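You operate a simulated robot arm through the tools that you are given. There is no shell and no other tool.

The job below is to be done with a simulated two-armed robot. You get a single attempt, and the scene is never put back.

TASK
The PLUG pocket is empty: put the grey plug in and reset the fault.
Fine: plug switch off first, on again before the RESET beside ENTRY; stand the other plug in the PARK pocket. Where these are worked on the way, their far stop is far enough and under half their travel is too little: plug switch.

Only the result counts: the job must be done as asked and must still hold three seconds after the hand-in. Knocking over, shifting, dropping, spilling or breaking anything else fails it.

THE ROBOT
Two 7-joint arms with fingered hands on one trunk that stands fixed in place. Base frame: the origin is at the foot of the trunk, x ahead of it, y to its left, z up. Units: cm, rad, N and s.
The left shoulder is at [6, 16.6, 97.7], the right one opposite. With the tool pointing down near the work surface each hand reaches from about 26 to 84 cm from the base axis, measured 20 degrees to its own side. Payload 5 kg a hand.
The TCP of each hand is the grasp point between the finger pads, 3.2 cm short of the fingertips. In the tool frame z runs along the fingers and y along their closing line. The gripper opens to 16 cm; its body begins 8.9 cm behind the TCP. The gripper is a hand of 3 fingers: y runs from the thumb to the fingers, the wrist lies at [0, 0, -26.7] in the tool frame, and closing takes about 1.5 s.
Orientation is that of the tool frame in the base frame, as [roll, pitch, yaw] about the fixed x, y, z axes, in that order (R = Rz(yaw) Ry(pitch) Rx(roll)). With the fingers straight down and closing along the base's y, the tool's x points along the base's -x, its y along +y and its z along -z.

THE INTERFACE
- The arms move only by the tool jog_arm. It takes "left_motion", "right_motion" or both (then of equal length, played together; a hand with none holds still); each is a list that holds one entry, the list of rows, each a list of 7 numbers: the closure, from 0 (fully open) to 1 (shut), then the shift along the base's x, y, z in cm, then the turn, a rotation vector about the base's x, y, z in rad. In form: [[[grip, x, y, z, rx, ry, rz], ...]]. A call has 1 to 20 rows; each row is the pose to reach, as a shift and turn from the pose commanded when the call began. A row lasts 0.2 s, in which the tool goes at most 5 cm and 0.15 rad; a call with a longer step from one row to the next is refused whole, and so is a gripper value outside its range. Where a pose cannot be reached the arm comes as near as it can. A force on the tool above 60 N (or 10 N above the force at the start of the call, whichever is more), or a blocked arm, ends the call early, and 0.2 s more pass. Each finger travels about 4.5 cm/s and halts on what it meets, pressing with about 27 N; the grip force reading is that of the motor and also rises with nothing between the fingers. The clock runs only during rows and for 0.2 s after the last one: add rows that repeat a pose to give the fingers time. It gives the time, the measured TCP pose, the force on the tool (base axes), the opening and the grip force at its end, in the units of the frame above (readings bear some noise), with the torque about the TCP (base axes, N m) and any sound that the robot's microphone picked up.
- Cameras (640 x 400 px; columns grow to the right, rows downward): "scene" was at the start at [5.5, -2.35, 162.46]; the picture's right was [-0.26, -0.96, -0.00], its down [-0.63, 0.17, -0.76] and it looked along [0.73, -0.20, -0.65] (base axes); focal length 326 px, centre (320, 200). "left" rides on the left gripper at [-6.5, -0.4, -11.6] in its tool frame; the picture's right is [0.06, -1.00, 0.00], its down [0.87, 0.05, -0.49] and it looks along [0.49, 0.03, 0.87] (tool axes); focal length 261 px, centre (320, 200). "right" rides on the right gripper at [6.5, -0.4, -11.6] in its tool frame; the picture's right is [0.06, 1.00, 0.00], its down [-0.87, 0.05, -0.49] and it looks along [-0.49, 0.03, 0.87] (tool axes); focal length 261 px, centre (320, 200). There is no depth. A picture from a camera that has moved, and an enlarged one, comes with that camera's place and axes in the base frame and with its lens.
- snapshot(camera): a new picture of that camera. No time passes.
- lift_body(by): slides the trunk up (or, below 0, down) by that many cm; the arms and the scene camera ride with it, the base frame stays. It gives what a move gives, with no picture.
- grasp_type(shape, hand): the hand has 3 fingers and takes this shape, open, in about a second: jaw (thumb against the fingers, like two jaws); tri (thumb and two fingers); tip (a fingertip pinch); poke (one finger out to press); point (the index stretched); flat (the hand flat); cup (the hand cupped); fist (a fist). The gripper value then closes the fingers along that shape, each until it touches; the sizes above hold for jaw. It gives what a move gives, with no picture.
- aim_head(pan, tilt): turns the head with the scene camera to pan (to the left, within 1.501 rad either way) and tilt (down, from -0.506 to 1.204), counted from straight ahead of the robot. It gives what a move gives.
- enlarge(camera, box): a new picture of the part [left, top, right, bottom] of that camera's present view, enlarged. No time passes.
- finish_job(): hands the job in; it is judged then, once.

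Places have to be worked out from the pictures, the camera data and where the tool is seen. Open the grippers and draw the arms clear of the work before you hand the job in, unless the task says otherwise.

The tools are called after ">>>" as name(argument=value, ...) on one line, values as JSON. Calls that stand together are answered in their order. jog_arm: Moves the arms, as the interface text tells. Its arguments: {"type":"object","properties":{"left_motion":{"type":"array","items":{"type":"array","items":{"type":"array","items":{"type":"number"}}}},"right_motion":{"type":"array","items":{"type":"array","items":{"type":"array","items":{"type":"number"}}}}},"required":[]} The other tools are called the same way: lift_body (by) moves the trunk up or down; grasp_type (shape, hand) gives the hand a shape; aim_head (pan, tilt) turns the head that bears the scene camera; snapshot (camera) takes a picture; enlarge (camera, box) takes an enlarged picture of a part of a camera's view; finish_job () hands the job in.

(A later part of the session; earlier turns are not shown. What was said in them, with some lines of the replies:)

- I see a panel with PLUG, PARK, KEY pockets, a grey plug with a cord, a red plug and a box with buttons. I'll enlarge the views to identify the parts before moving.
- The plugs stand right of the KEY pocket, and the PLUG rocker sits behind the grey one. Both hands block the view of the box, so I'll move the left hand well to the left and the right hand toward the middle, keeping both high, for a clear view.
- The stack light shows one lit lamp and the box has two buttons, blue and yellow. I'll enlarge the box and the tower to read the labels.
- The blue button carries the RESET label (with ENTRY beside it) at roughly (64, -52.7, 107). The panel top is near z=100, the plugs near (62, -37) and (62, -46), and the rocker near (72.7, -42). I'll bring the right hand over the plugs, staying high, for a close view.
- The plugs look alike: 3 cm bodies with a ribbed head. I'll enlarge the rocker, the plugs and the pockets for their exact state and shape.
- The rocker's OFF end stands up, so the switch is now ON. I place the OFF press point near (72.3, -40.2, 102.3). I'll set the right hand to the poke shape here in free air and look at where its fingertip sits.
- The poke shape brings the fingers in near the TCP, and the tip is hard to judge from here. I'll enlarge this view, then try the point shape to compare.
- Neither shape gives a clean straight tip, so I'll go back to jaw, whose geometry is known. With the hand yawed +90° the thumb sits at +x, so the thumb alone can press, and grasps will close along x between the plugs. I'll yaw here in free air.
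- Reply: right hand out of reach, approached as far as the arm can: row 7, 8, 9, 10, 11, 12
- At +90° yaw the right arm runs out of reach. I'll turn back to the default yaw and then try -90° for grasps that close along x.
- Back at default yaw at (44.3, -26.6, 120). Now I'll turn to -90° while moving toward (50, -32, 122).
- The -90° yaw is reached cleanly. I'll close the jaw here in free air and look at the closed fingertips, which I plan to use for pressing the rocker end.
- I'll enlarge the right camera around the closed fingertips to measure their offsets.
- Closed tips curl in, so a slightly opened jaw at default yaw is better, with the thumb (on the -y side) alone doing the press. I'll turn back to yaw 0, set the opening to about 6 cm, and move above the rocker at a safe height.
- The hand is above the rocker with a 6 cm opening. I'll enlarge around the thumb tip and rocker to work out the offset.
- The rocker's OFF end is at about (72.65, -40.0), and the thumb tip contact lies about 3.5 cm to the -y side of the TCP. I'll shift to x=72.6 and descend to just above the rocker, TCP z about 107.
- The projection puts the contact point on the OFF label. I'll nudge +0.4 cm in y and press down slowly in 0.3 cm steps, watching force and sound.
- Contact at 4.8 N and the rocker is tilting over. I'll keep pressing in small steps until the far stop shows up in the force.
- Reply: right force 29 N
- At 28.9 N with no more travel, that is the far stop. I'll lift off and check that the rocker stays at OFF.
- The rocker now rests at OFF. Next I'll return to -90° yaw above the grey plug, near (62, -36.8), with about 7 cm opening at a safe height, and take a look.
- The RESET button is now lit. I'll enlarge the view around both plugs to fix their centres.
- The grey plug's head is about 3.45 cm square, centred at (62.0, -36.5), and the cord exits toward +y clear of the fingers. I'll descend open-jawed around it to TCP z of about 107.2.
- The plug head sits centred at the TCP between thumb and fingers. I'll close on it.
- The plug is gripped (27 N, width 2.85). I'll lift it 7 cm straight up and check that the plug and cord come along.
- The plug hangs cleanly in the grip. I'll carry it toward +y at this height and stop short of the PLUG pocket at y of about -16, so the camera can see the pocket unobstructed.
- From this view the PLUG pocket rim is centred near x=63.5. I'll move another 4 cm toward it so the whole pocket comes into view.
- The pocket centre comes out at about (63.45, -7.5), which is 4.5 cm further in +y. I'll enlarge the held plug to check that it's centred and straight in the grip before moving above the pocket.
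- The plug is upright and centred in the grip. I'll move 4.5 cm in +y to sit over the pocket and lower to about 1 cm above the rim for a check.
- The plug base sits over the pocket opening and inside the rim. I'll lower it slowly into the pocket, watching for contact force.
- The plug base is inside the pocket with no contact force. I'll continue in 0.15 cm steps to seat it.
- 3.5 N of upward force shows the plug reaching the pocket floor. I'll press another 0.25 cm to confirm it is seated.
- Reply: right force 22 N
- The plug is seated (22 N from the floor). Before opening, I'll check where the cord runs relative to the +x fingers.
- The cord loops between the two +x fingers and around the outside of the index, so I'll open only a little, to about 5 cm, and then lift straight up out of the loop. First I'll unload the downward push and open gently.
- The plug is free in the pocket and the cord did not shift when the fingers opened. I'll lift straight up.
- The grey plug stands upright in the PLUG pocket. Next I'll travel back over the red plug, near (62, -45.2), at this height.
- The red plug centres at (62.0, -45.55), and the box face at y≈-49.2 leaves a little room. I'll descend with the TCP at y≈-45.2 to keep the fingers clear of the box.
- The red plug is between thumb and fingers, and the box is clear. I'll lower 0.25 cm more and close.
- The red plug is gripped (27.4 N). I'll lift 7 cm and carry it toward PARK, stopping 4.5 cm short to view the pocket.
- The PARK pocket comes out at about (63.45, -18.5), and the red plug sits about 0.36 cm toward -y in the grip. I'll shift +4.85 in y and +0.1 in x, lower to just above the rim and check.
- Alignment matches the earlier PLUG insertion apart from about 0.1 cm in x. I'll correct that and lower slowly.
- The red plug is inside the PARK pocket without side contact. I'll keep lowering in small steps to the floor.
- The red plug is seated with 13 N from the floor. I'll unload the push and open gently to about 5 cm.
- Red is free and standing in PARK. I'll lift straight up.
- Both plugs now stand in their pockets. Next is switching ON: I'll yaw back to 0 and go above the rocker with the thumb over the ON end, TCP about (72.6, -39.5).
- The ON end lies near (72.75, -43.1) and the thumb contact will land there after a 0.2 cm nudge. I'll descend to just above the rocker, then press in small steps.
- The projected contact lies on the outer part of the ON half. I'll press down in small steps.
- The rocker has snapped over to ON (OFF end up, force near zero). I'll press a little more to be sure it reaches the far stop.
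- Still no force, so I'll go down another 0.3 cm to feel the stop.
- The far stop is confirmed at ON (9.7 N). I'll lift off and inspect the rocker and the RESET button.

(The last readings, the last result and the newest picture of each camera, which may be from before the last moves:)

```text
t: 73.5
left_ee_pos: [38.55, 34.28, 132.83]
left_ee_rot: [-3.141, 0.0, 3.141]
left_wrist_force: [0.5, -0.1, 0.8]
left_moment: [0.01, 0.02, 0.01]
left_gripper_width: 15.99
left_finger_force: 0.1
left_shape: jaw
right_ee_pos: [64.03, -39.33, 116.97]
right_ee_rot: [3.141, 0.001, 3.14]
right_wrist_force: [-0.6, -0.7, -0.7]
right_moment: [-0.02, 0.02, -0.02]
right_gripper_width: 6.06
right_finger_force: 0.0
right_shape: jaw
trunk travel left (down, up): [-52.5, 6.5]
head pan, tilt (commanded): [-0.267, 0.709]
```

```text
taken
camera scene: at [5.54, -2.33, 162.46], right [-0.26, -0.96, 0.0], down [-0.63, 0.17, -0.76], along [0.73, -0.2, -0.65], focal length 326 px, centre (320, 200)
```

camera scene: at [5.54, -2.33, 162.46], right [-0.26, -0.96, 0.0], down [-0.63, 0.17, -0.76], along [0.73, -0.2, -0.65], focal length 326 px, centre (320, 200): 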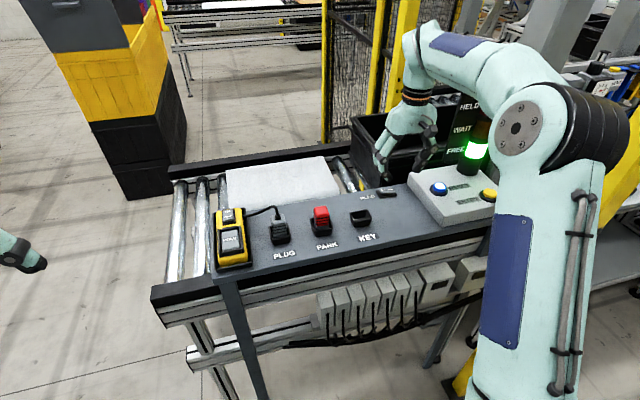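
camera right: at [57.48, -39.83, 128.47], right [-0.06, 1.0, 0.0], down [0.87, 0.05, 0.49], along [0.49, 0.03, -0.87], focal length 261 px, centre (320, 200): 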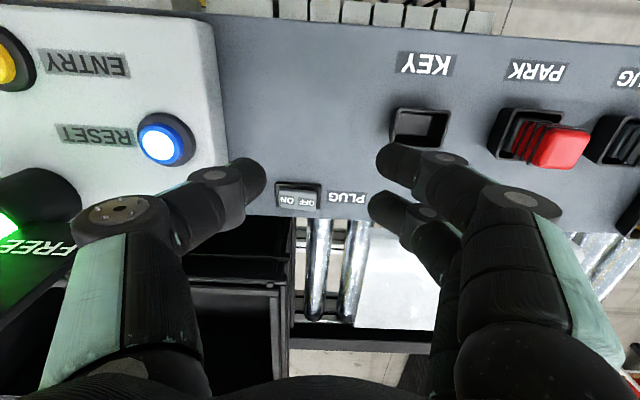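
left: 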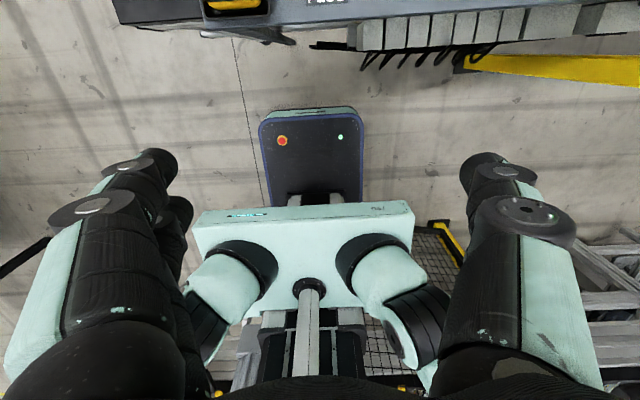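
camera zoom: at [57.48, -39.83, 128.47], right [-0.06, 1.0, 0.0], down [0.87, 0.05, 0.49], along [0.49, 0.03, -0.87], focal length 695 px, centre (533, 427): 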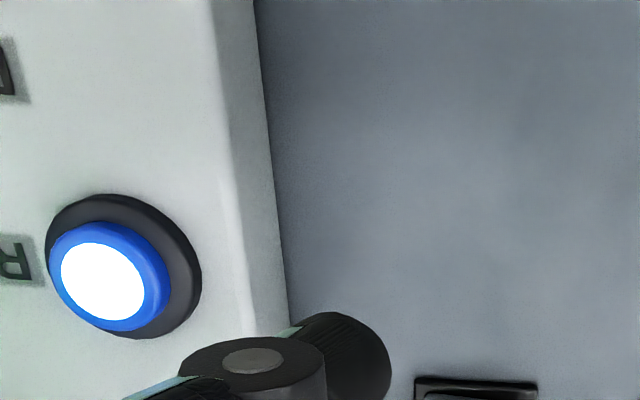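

RESET is lit and sits near (65.1, -53.0, 106.4). To keep the palm away from the sign plate at y<-56, I'll open the jaw to about 12 cm so the thumb reaches out to the button. First I'll move to TCP (65.1, -46.3) at this height and look.

>>> jog_arm(right_motion=[[[0.5, 0.2, -1, 0, 0, 0, 0], [0.4, 0.4, -2.5, 0, 0, 0, 0], [0.3, 0.7, -4, 0, 0, 0, 0], [0.25, 1, -5.5, 0, 0, 0, 0], [0.25, 1.1, -7, 0, 0, 0, 0], [0.25, 1.1, -7, 0, 0, 0, 0], [0.25, 1.1, -7, 0, 0, 0, 0]]])

>>> snapshot(camera="right")

>>> enlarge(camera="right", box=[80, 80, 320, 230])

>>> enlarge(camera="scene", box=[360, 80, 520, 220])

```text
t: 75.1
left_ee_pos: [38.55, 34.18, 132.91]
left_ee_rot: [3.142, 0.001, -3.141]
left_wrist_force: [0.2, 1.2, -0.4]
left_moment: [0.02, 0.01, 0.02]
left_gripper_width: 15.98
left_finger_force: 0.1
left_shape: jaw
right_ee_pos: [65.19, -46.59, 117.03]
right_ee_rot: [-3.141, 0.0, -3.141]
right_wrist_force: [-0.2, -0.1, 0.0]
right_moment: [0.0, 0.0, 0.0]
right_gripper_width: 11.97
right_finger_force: 0.0
right_shape: jaw
trunk travel left (down, up): [-52.5, 6.5]
head pan, tilt (commanded): [-0.267, 0.709]
```

```text
taken
camera right: at [58.7, -47.03, 128.57], right [-0.06, 1.0, 0.0], down [0.87, 0.05, 0.49], along [0.49, 0.03, -0.87], focal length 261 px, centre (320, 200)
```

right: 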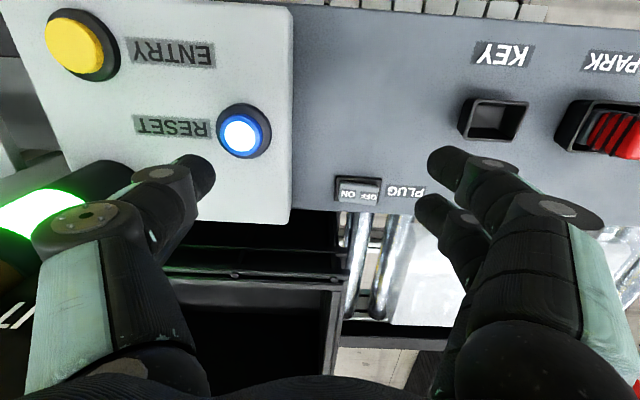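

```text
2.67 times, centred on (200, 155) of right
camera zoom: at [58.7, -47.03, 128.57], right [-0.06, 1.0, 0.0], down [0.87, 0.05, 0.49], along [0.49, 0.03, -0.87], focal length 695 px, centre (640, 320)
```

zoom: 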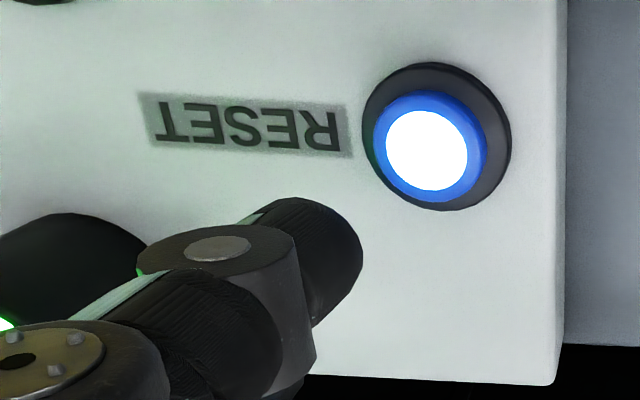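

```text
2.86 times, centred on (440, 150) of scene
camera zoom: at [5.51, -2.36, 162.46], right [-0.26, -0.96, 0.0], down [-0.63, 0.17, -0.76], along [0.73, -0.2, -0.65], focal length 930 px, centre (-23, 343)
```

zoom: 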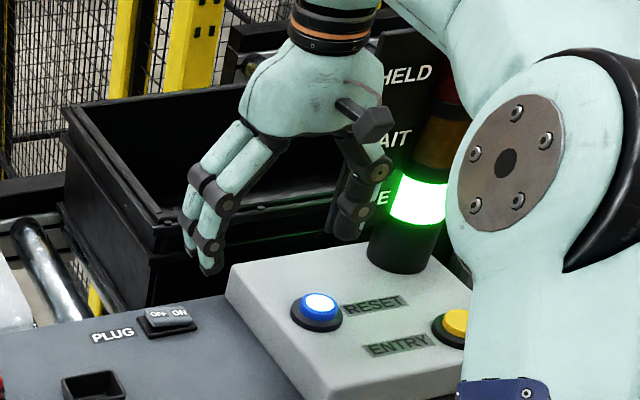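

The thumb tip lines up directly above the blue cap, about 6.8 cm to the -y side of the TCP. I'll descend to just above it.

>>> jog_arm(right_motion=[[[0.25, 0, 0, -1.5, 0, 0, 0], [0.25, 0, 0, -3, 0, 0, 0], [0.25, 0, 0, -4.3, 0, 0, 0], [0.25, 0, 0, -5.4, 0, 0, 0], [0.25, 0, 0, -6, 0, 0, 0], [0.25, 0, 0, -6, 0, 0, 0]]])

>>> snapshot(camera="right")

>>> enlarge(camera="right", box=[80, 80, 320, 230])

>>> enlarge(camera="scene", box=[380, 110, 500, 215])

```text
t: 76.5
left_ee_pos: [38.49, 34.22, 132.93]
left_ee_rot: [3.141, 0.001, -3.141]
left_wrist_force: [-0.4, -0.1, -0.3]
left_moment: [-0.02, 0.0, 0.0]
left_gripper_width: 15.95
left_finger_force: 0.1
left_shape: jaw
right_ee_pos: [65.15, -46.44, 111.03]
right_ee_rot: [-3.141, 0.0, -3.141]
right_wrist_force: [0.2, -0.5, -0.1]
right_moment: [0.01, 0.05, 0.0]
right_gripper_width: 11.99
right_finger_force: 0.1
right_shape: jaw
trunk travel left (down, up): [-52.5, 6.5]
head pan, tilt (commanded): [-0.267, 0.709]
```

```text
taken
camera right: at [58.68, -46.92, 122.66], right [-0.06, 1.0, 0.0], down [0.87, 0.05, 0.49], along [0.49, 0.03, -0.87], focal length 261 px, centre (320, 200)
```

right: 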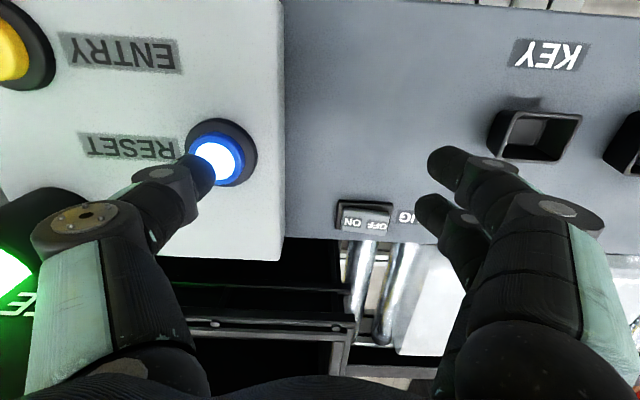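

```text
2.67 times, centred on (200, 155) of right
camera zoom: at [58.68, -46.92, 122.66], right [-0.06, 1.0, 0.0], down [0.87, 0.05, 0.49], along [0.49, 0.03, -0.87], focal length 695 px, centre (640, 320)
```

zoom: 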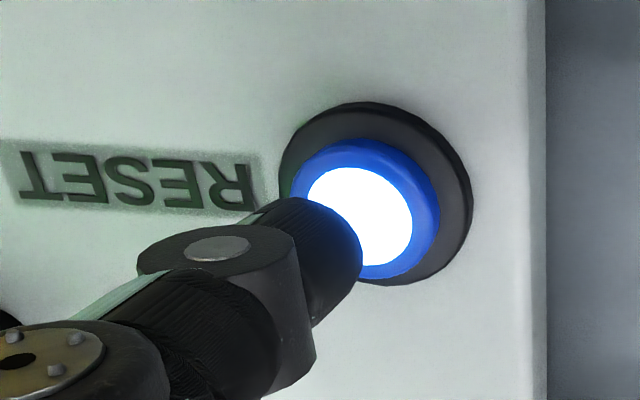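

```text
3.81 times, centred on (440, 162) of scene
camera zoom: at [5.51, -2.33, 162.46], right [-0.26, -0.96, 0.0], down [-0.63, 0.17, -0.76], along [0.73, -0.2, -0.65], focal length 1240 px, centre (-137, 343)
```

zoom: 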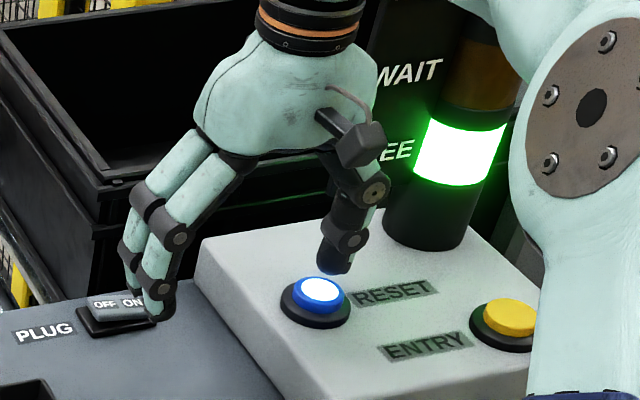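

The thumb is over the cap, and the scene view suggests it is slightly too far in -y, so I'll shift +0.4 cm. Then I'll press down slowly, watching force and sound.

>>> jog_arm(right_motion=[[[0.25, 0.05, 0.4, -0.4, 0, 0, 0], [0.25, 0.05, 0.4, -0.8, 0, 0, 0], [0.25, 0.05, 0.4, -1.1, 0, 0, 0], [0.25, 0.05, 0.4, -1.4, 0, 0, 0], [0.25, 0.05, 0.4, -1.6, 0, 0, 0], [0.25, 0.05, 0.4, -1.8, 0, 0, 0], [0.25, 0.05, 0.4, -1.8, 0, 0, 0]]])

>>> enlarge(camera="right", box=[80, 80, 320, 230])

>>> enlarge(camera="scene", box=[380, 110, 500, 215])

```text
t: 78.1
left_ee_pos: [38.41, 34.03, 132.91]
left_ee_rot: [3.141, 0.001, 3.141]
left_wrist_force: [-0.6, 0.3, -0.4]
left_moment: [-0.01, -0.01, 0.02]
left_gripper_width: 15.98
left_finger_force: 0.0
left_shape: jaw
right_ee_pos: [65.47, -45.89, 109.32]
right_ee_rot: [-3.141, 0.002, -3.141]
right_wrist_force: [-0.4, -0.1, 0.3]
right_moment: [-0.04, 0.04, -0.04]
right_gripper_width: 11.96
right_finger_force: 0.1
right_shape: jaw
trunk travel left (down, up): [-52.5, 6.5]
head pan, tilt (commanded): [-0.267, 0.709]
```

```text
2.67 times, centred on (200, 155) of right
camera zoom: at [58.79, -46.47, 120.81], right [-0.06, 1.0, 0.0], down [0.87, 0.05, 0.49], along [0.49, 0.03, -0.87], focal length 695 px, centre (640, 320)
```

zoom: 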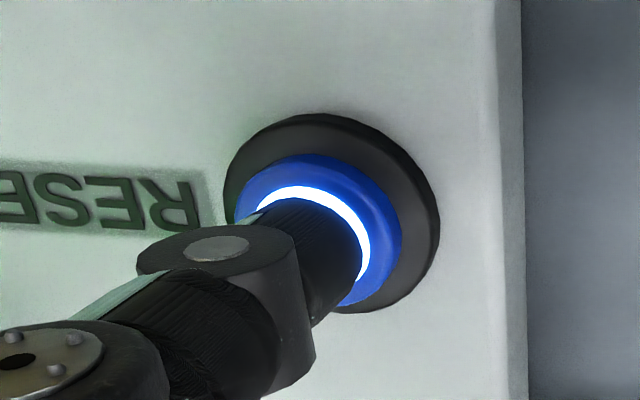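

```text
3.81 times, centred on (440, 162) of scene
camera zoom: at [5.5, -2.33, 162.46], right [-0.26, -0.96, 0.0], down [-0.63, 0.17, -0.76], along [0.73, -0.2, -0.65], focal length 1240 px, centre (-137, 343)
```

zoom: 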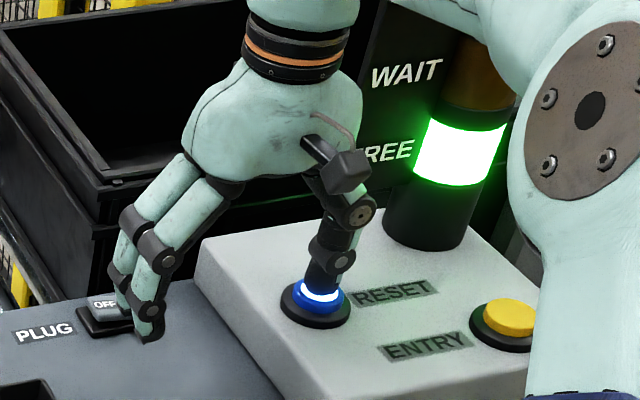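

The thumb tip is centred on the cap with no force yet. I'll keep pressing in 0.2 cm steps.

>>> jog_arm(right_motion=[[[0.25, 0, 0, -0.2, 0, 0, 0], [0.25, 0, 0, -0.4, 0, 0, 0], [0.25, 0, 0, -0.6, 0, 0, 0], [0.25, 0, 0, -0.6, 0, 0, 0]]])

>>> enlarge(camera="right", box=[80, 80, 320, 230])

>>> enlarge(camera="scene", box=[380, 90, 500, 215])

```text
t: 79.1
left_ee_pos: [38.44, 34.15, 132.96]
left_ee_rot: [3.141, 0.001, 3.14]
left_wrist_force: [0.1, -0.1, -0.5]
left_moment: [0.01, 0.0, 0.02]
left_gripper_width: 16.02
left_finger_force: 0.1
left_shape: jaw
right_ee_pos: [65.51, -45.87, 108.66]
right_ee_rot: [-3.14, 0.001, 3.141]
right_wrist_force: [-0.1, 0.2, 3.0]
right_moment: [-0.24, 0.03, 0.02]
right_gripper_width: 11.99
right_finger_force: 0.1
right_shape: jaw
trunk travel left (down, up): [-52.5, 6.5]
head pan, tilt (commanded): [-0.267, 0.709]
heard: click
```

```text
2.67 times, centred on (200, 155) of right
camera zoom: at [58.77, -46.43, 120.26], right [-0.06, 1.0, 0.0], down [0.87, 0.05, 0.49], along [0.49, 0.03, -0.87], focal length 695 px, centre (640, 320)
```

zoom: 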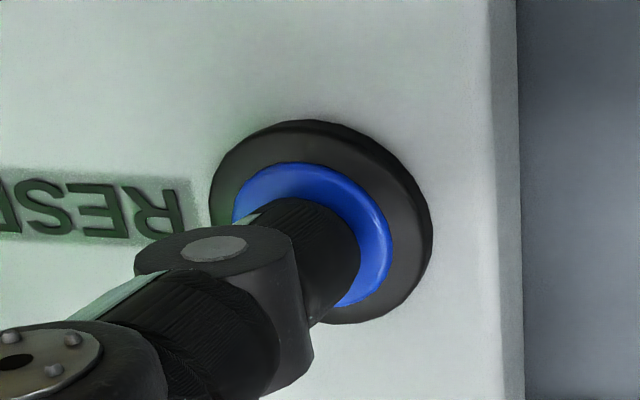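

```text
3.20 times, centred on (440, 152) of scene
camera zoom: at [5.48, -2.31, 162.46], right [-0.26, -0.96, 0.0], down [-0.63, 0.17, -0.76], along [0.73, -0.2, -0.65], focal length 1042 px, centre (-64, 352)
```

zoom: 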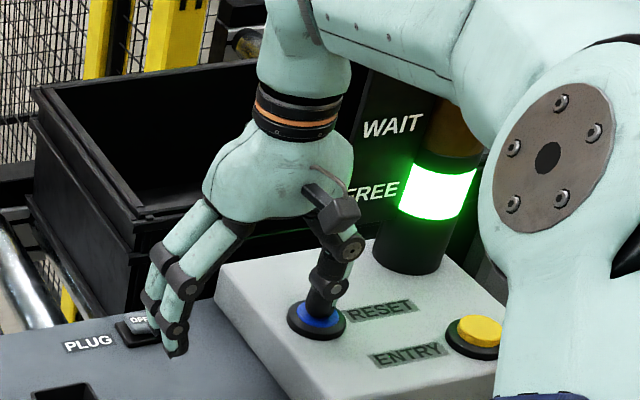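

A click was heard and the RESET light went out, so the reset registered. I'll lift straight off and retreat.

>>> jog_arm(right_motion=[[[0.25, 0, 0, 0.5, 0, 0, 0], [0.25, 0, 0, 1.5, 0, 0, 0], [0.25, 0, 0, 3.5, 0, 0, 0], [0.25, 0, 0, 6, 0, 0, 0], [0.25, 0, 0, 9, 0, 0, 0], [0.25, 0, 0, 12, 0, 0, 0], [0.25, -2, 1, 14, 0, 0, 0], [0.25, -5, 2, 15, 0, 0, 0], [0.25, -8, 3, 16, 0, 0, 0], [0.25, -12, 4, 17, 0, 0, 0], [0.25, -16, 5, 18, 0, 0, 0], [0.25, -16, 5, 18, 0, 0, 0]]])

>>> snapshot(camera="right")

>>> snapshot(camera="scene")

>>> enlarge(camera="right", box=[160, 120, 420, 290])

```text
t: 81.7
left_ee_pos: [38.61, 34.09, 132.9]
left_ee_rot: [3.141, -0.003, -3.141]
left_wrist_force: [-0.4, -0.5, 0.0]
left_moment: [-0.02, 0.03, 0.0]
left_gripper_width: 16.0
left_finger_force: 0.0
left_shape: jaw
right_ee_pos: [49.53, -41.04, 126.61]
right_ee_rot: [-3.14, 0.001, 3.141]
right_wrist_force: [-0.2, -0.2, 0.1]
right_moment: [0.05, 0.01, -0.03]
right_gripper_width: 11.96
right_finger_force: 0.2
right_shape: jaw
trunk travel left (down, up): [-52.5, 6.5]
head pan, tilt (commanded): [-0.267, 0.709]
```

```text
taken
camera right: at [42.98, -41.61, 138.16], right [-0.06, 1.0, 0.0], down [0.87, 0.05, 0.49], along [0.49, 0.03, -0.87], focal length 261 px, centre (320, 200)
```

right: 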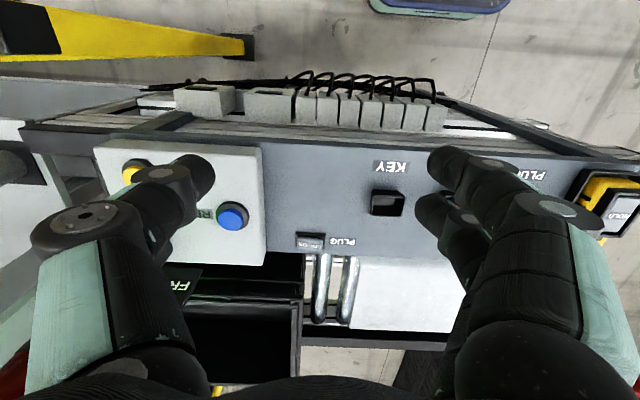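

```text
taken
camera scene: at [5.61, -2.35, 162.45], right [-0.26, -0.96, 0.0], down [-0.63, 0.17, -0.76], along [0.73, -0.2, -0.65], focal length 326 px, centre (320, 200)
```

scene: 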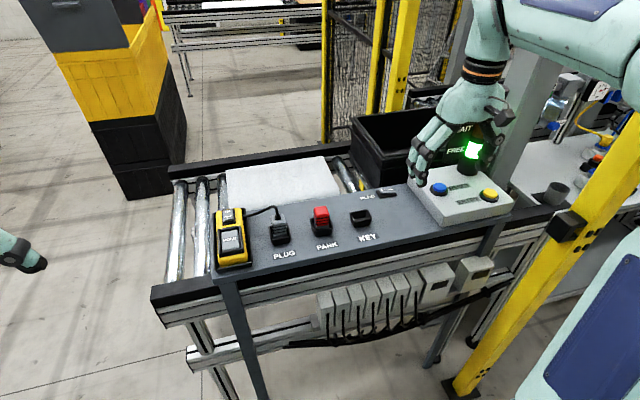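

```text
2.35 times, centred on (290, 205) of right
camera zoom: at [42.98, -41.61, 138.16], right [-0.06, 1.0, 0.0], down [0.87, 0.05, 0.49], along [0.49, 0.03, -0.87], focal length 613 px, centre (391, 188)
```

zoom: 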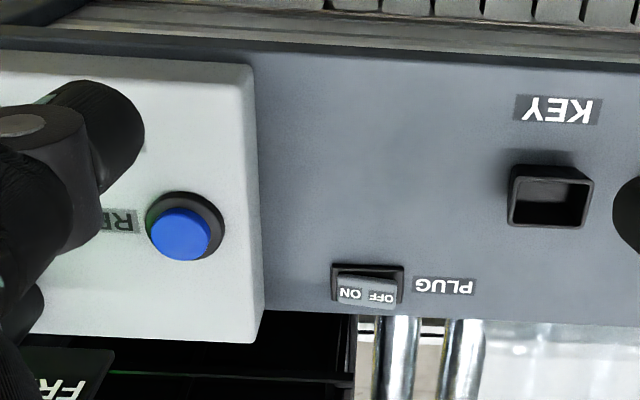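

The RESET lamp is out, the rocker is at ON, and both plugs are in their pockets. I'll open the hand fully, draw the right arm back to near its start pose, and verify.

>>> jog_arm(right_motion=[[[0, -3, 1, 2, 0, 0, 0], [0, -6, 2, 4, 0, 0, 0], [0, -9, 3, 6, 0, 0, 0], [0, -12, 4, 8, 0, 0, 0], [0, -15, 5, 10, 0, 0, 0], [0, -18, 6, 12, 0, 0, 0], [0, -19, 7, 12, 0, 0, 0], [0, -19, 7, 12, 0, 0, 0], [0, -19, 7, 12, 0, 0, 0], [0, -19, 7, 12, 0, 0, 0]]])

>>> snapshot(camera="scene")

>>> enlarge(camera="scene", box=[210, 170, 410, 280])

>>> snapshot(camera="right")

>>> enlarge(camera="right", box=[160, 180, 460, 300])

```text
t: 83.9
left_ee_pos: [38.47, 34.17, 132.91]
left_ee_rot: [-3.142, 0.001, 3.141]
left_wrist_force: [-0.1, 0.1, -0.2]
left_moment: [0.02, 0.02, -0.02]
left_gripper_width: 16.01
left_finger_force: 0.0
left_shape: jaw
right_ee_pos: [30.32, -34.16, 138.92]
right_ee_rot: [-3.14, -0.001, -3.141]
right_wrist_force: [0.3, 0.7, 0.7]
right_moment: [0.0, -0.02, 0.0]
right_gripper_width: 16.01
right_finger_force: 0.0
right_shape: jaw
trunk travel left (down, up): [-52.5, 6.5]
head pan, tilt (commanded): [-0.267, 0.709]
```

```text
taken
camera scene: at [5.49, -2.34, 162.46], right [-0.26, -0.96, 0.0], down [-0.63, 0.17, -0.76], along [0.73, -0.2, -0.65], focal length 326 px, centre (320, 200)
```

scene: 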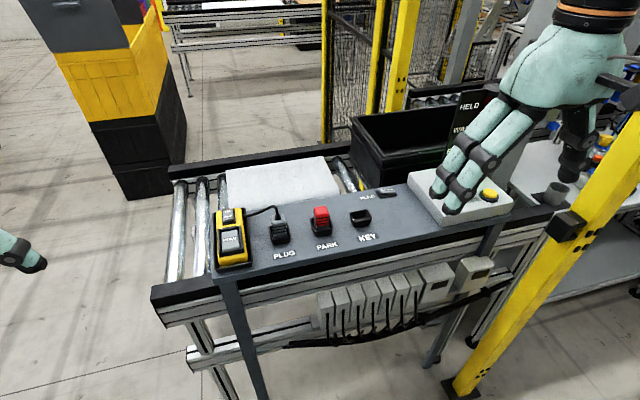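

```text
3.20 times, centred on (310, 225) of scene
camera zoom: at [5.49, -2.34, 162.46], right [-0.26, -0.96, 0.0], down [-0.63, 0.17, -0.76], along [0.73, -0.2, -0.65], focal length 1042 px, centre (352, 120)
```

zoom: 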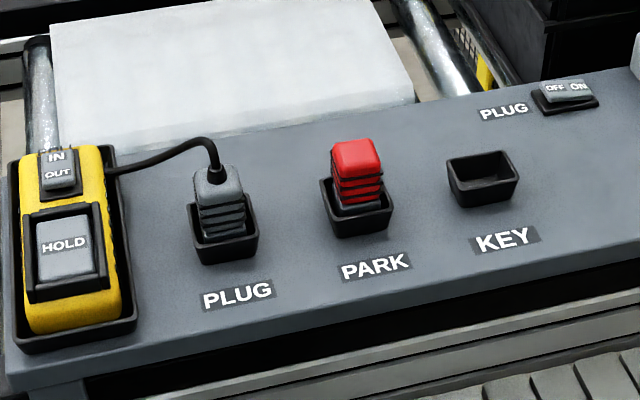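

```text
taken
camera right: at [23.73, -34.55, 150.41], right [-0.06, 1.0, 0.0], down [0.87, 0.05, 0.49], along [0.49, 0.03, -0.87], focal length 261 px, centre (320, 200)
```

right: 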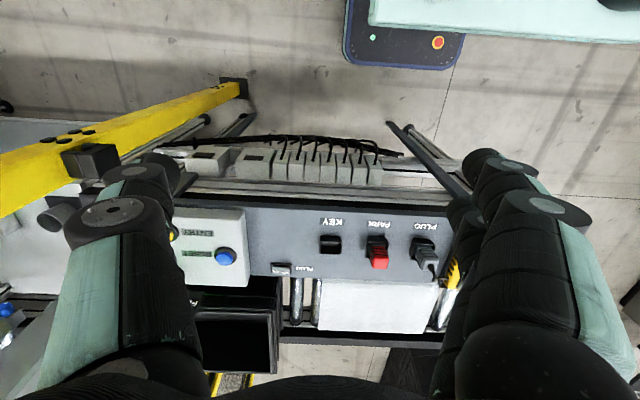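

```text
2.13 times, centred on (310, 240) of right
camera zoom: at [23.73, -34.55, 150.41], right [-0.06, 1.0, 0.0], down [0.87, 0.05, 0.49], along [0.49, 0.03, -0.87], focal length 556 px, centre (341, 115)
```

zoom: 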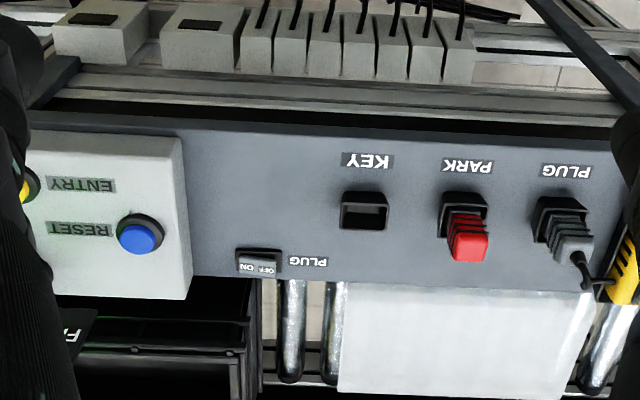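

The grey plug is seated in PLUG, the red plug stands in PARK, the plug switch is ON, and the RESET lamp has gone out. Both grippers are open and clear of the work, so I'm handing in.

>>> finish_job()

```text
The job is handed in.
```

The grey plug is in the PLUG pocket and the fault looks reset. I've handed the job in; no verdict has come back yet.

1. **Switch off:** I pressed the plug switch to its OFF stop before touching either plug. The RESET button lit up after that.
2. **Grey plug:** it stands upright in the PLUG pocket, pressed firmly onto the pocket floor.
3. **Red plug:** it stands upright in the PARK pocket, also seated on the floor.
4. **Switch on:** I pressed the plug switch back to its ON stop before the reset.
5. **Reset:** I pressed the blue RESET button beside ENTRY. It clicked and its lamp went out.

I saw nothing else knocked or moved. Both hands are open; the right arm is back near its start and the left is parked off to the side, clear of the work.
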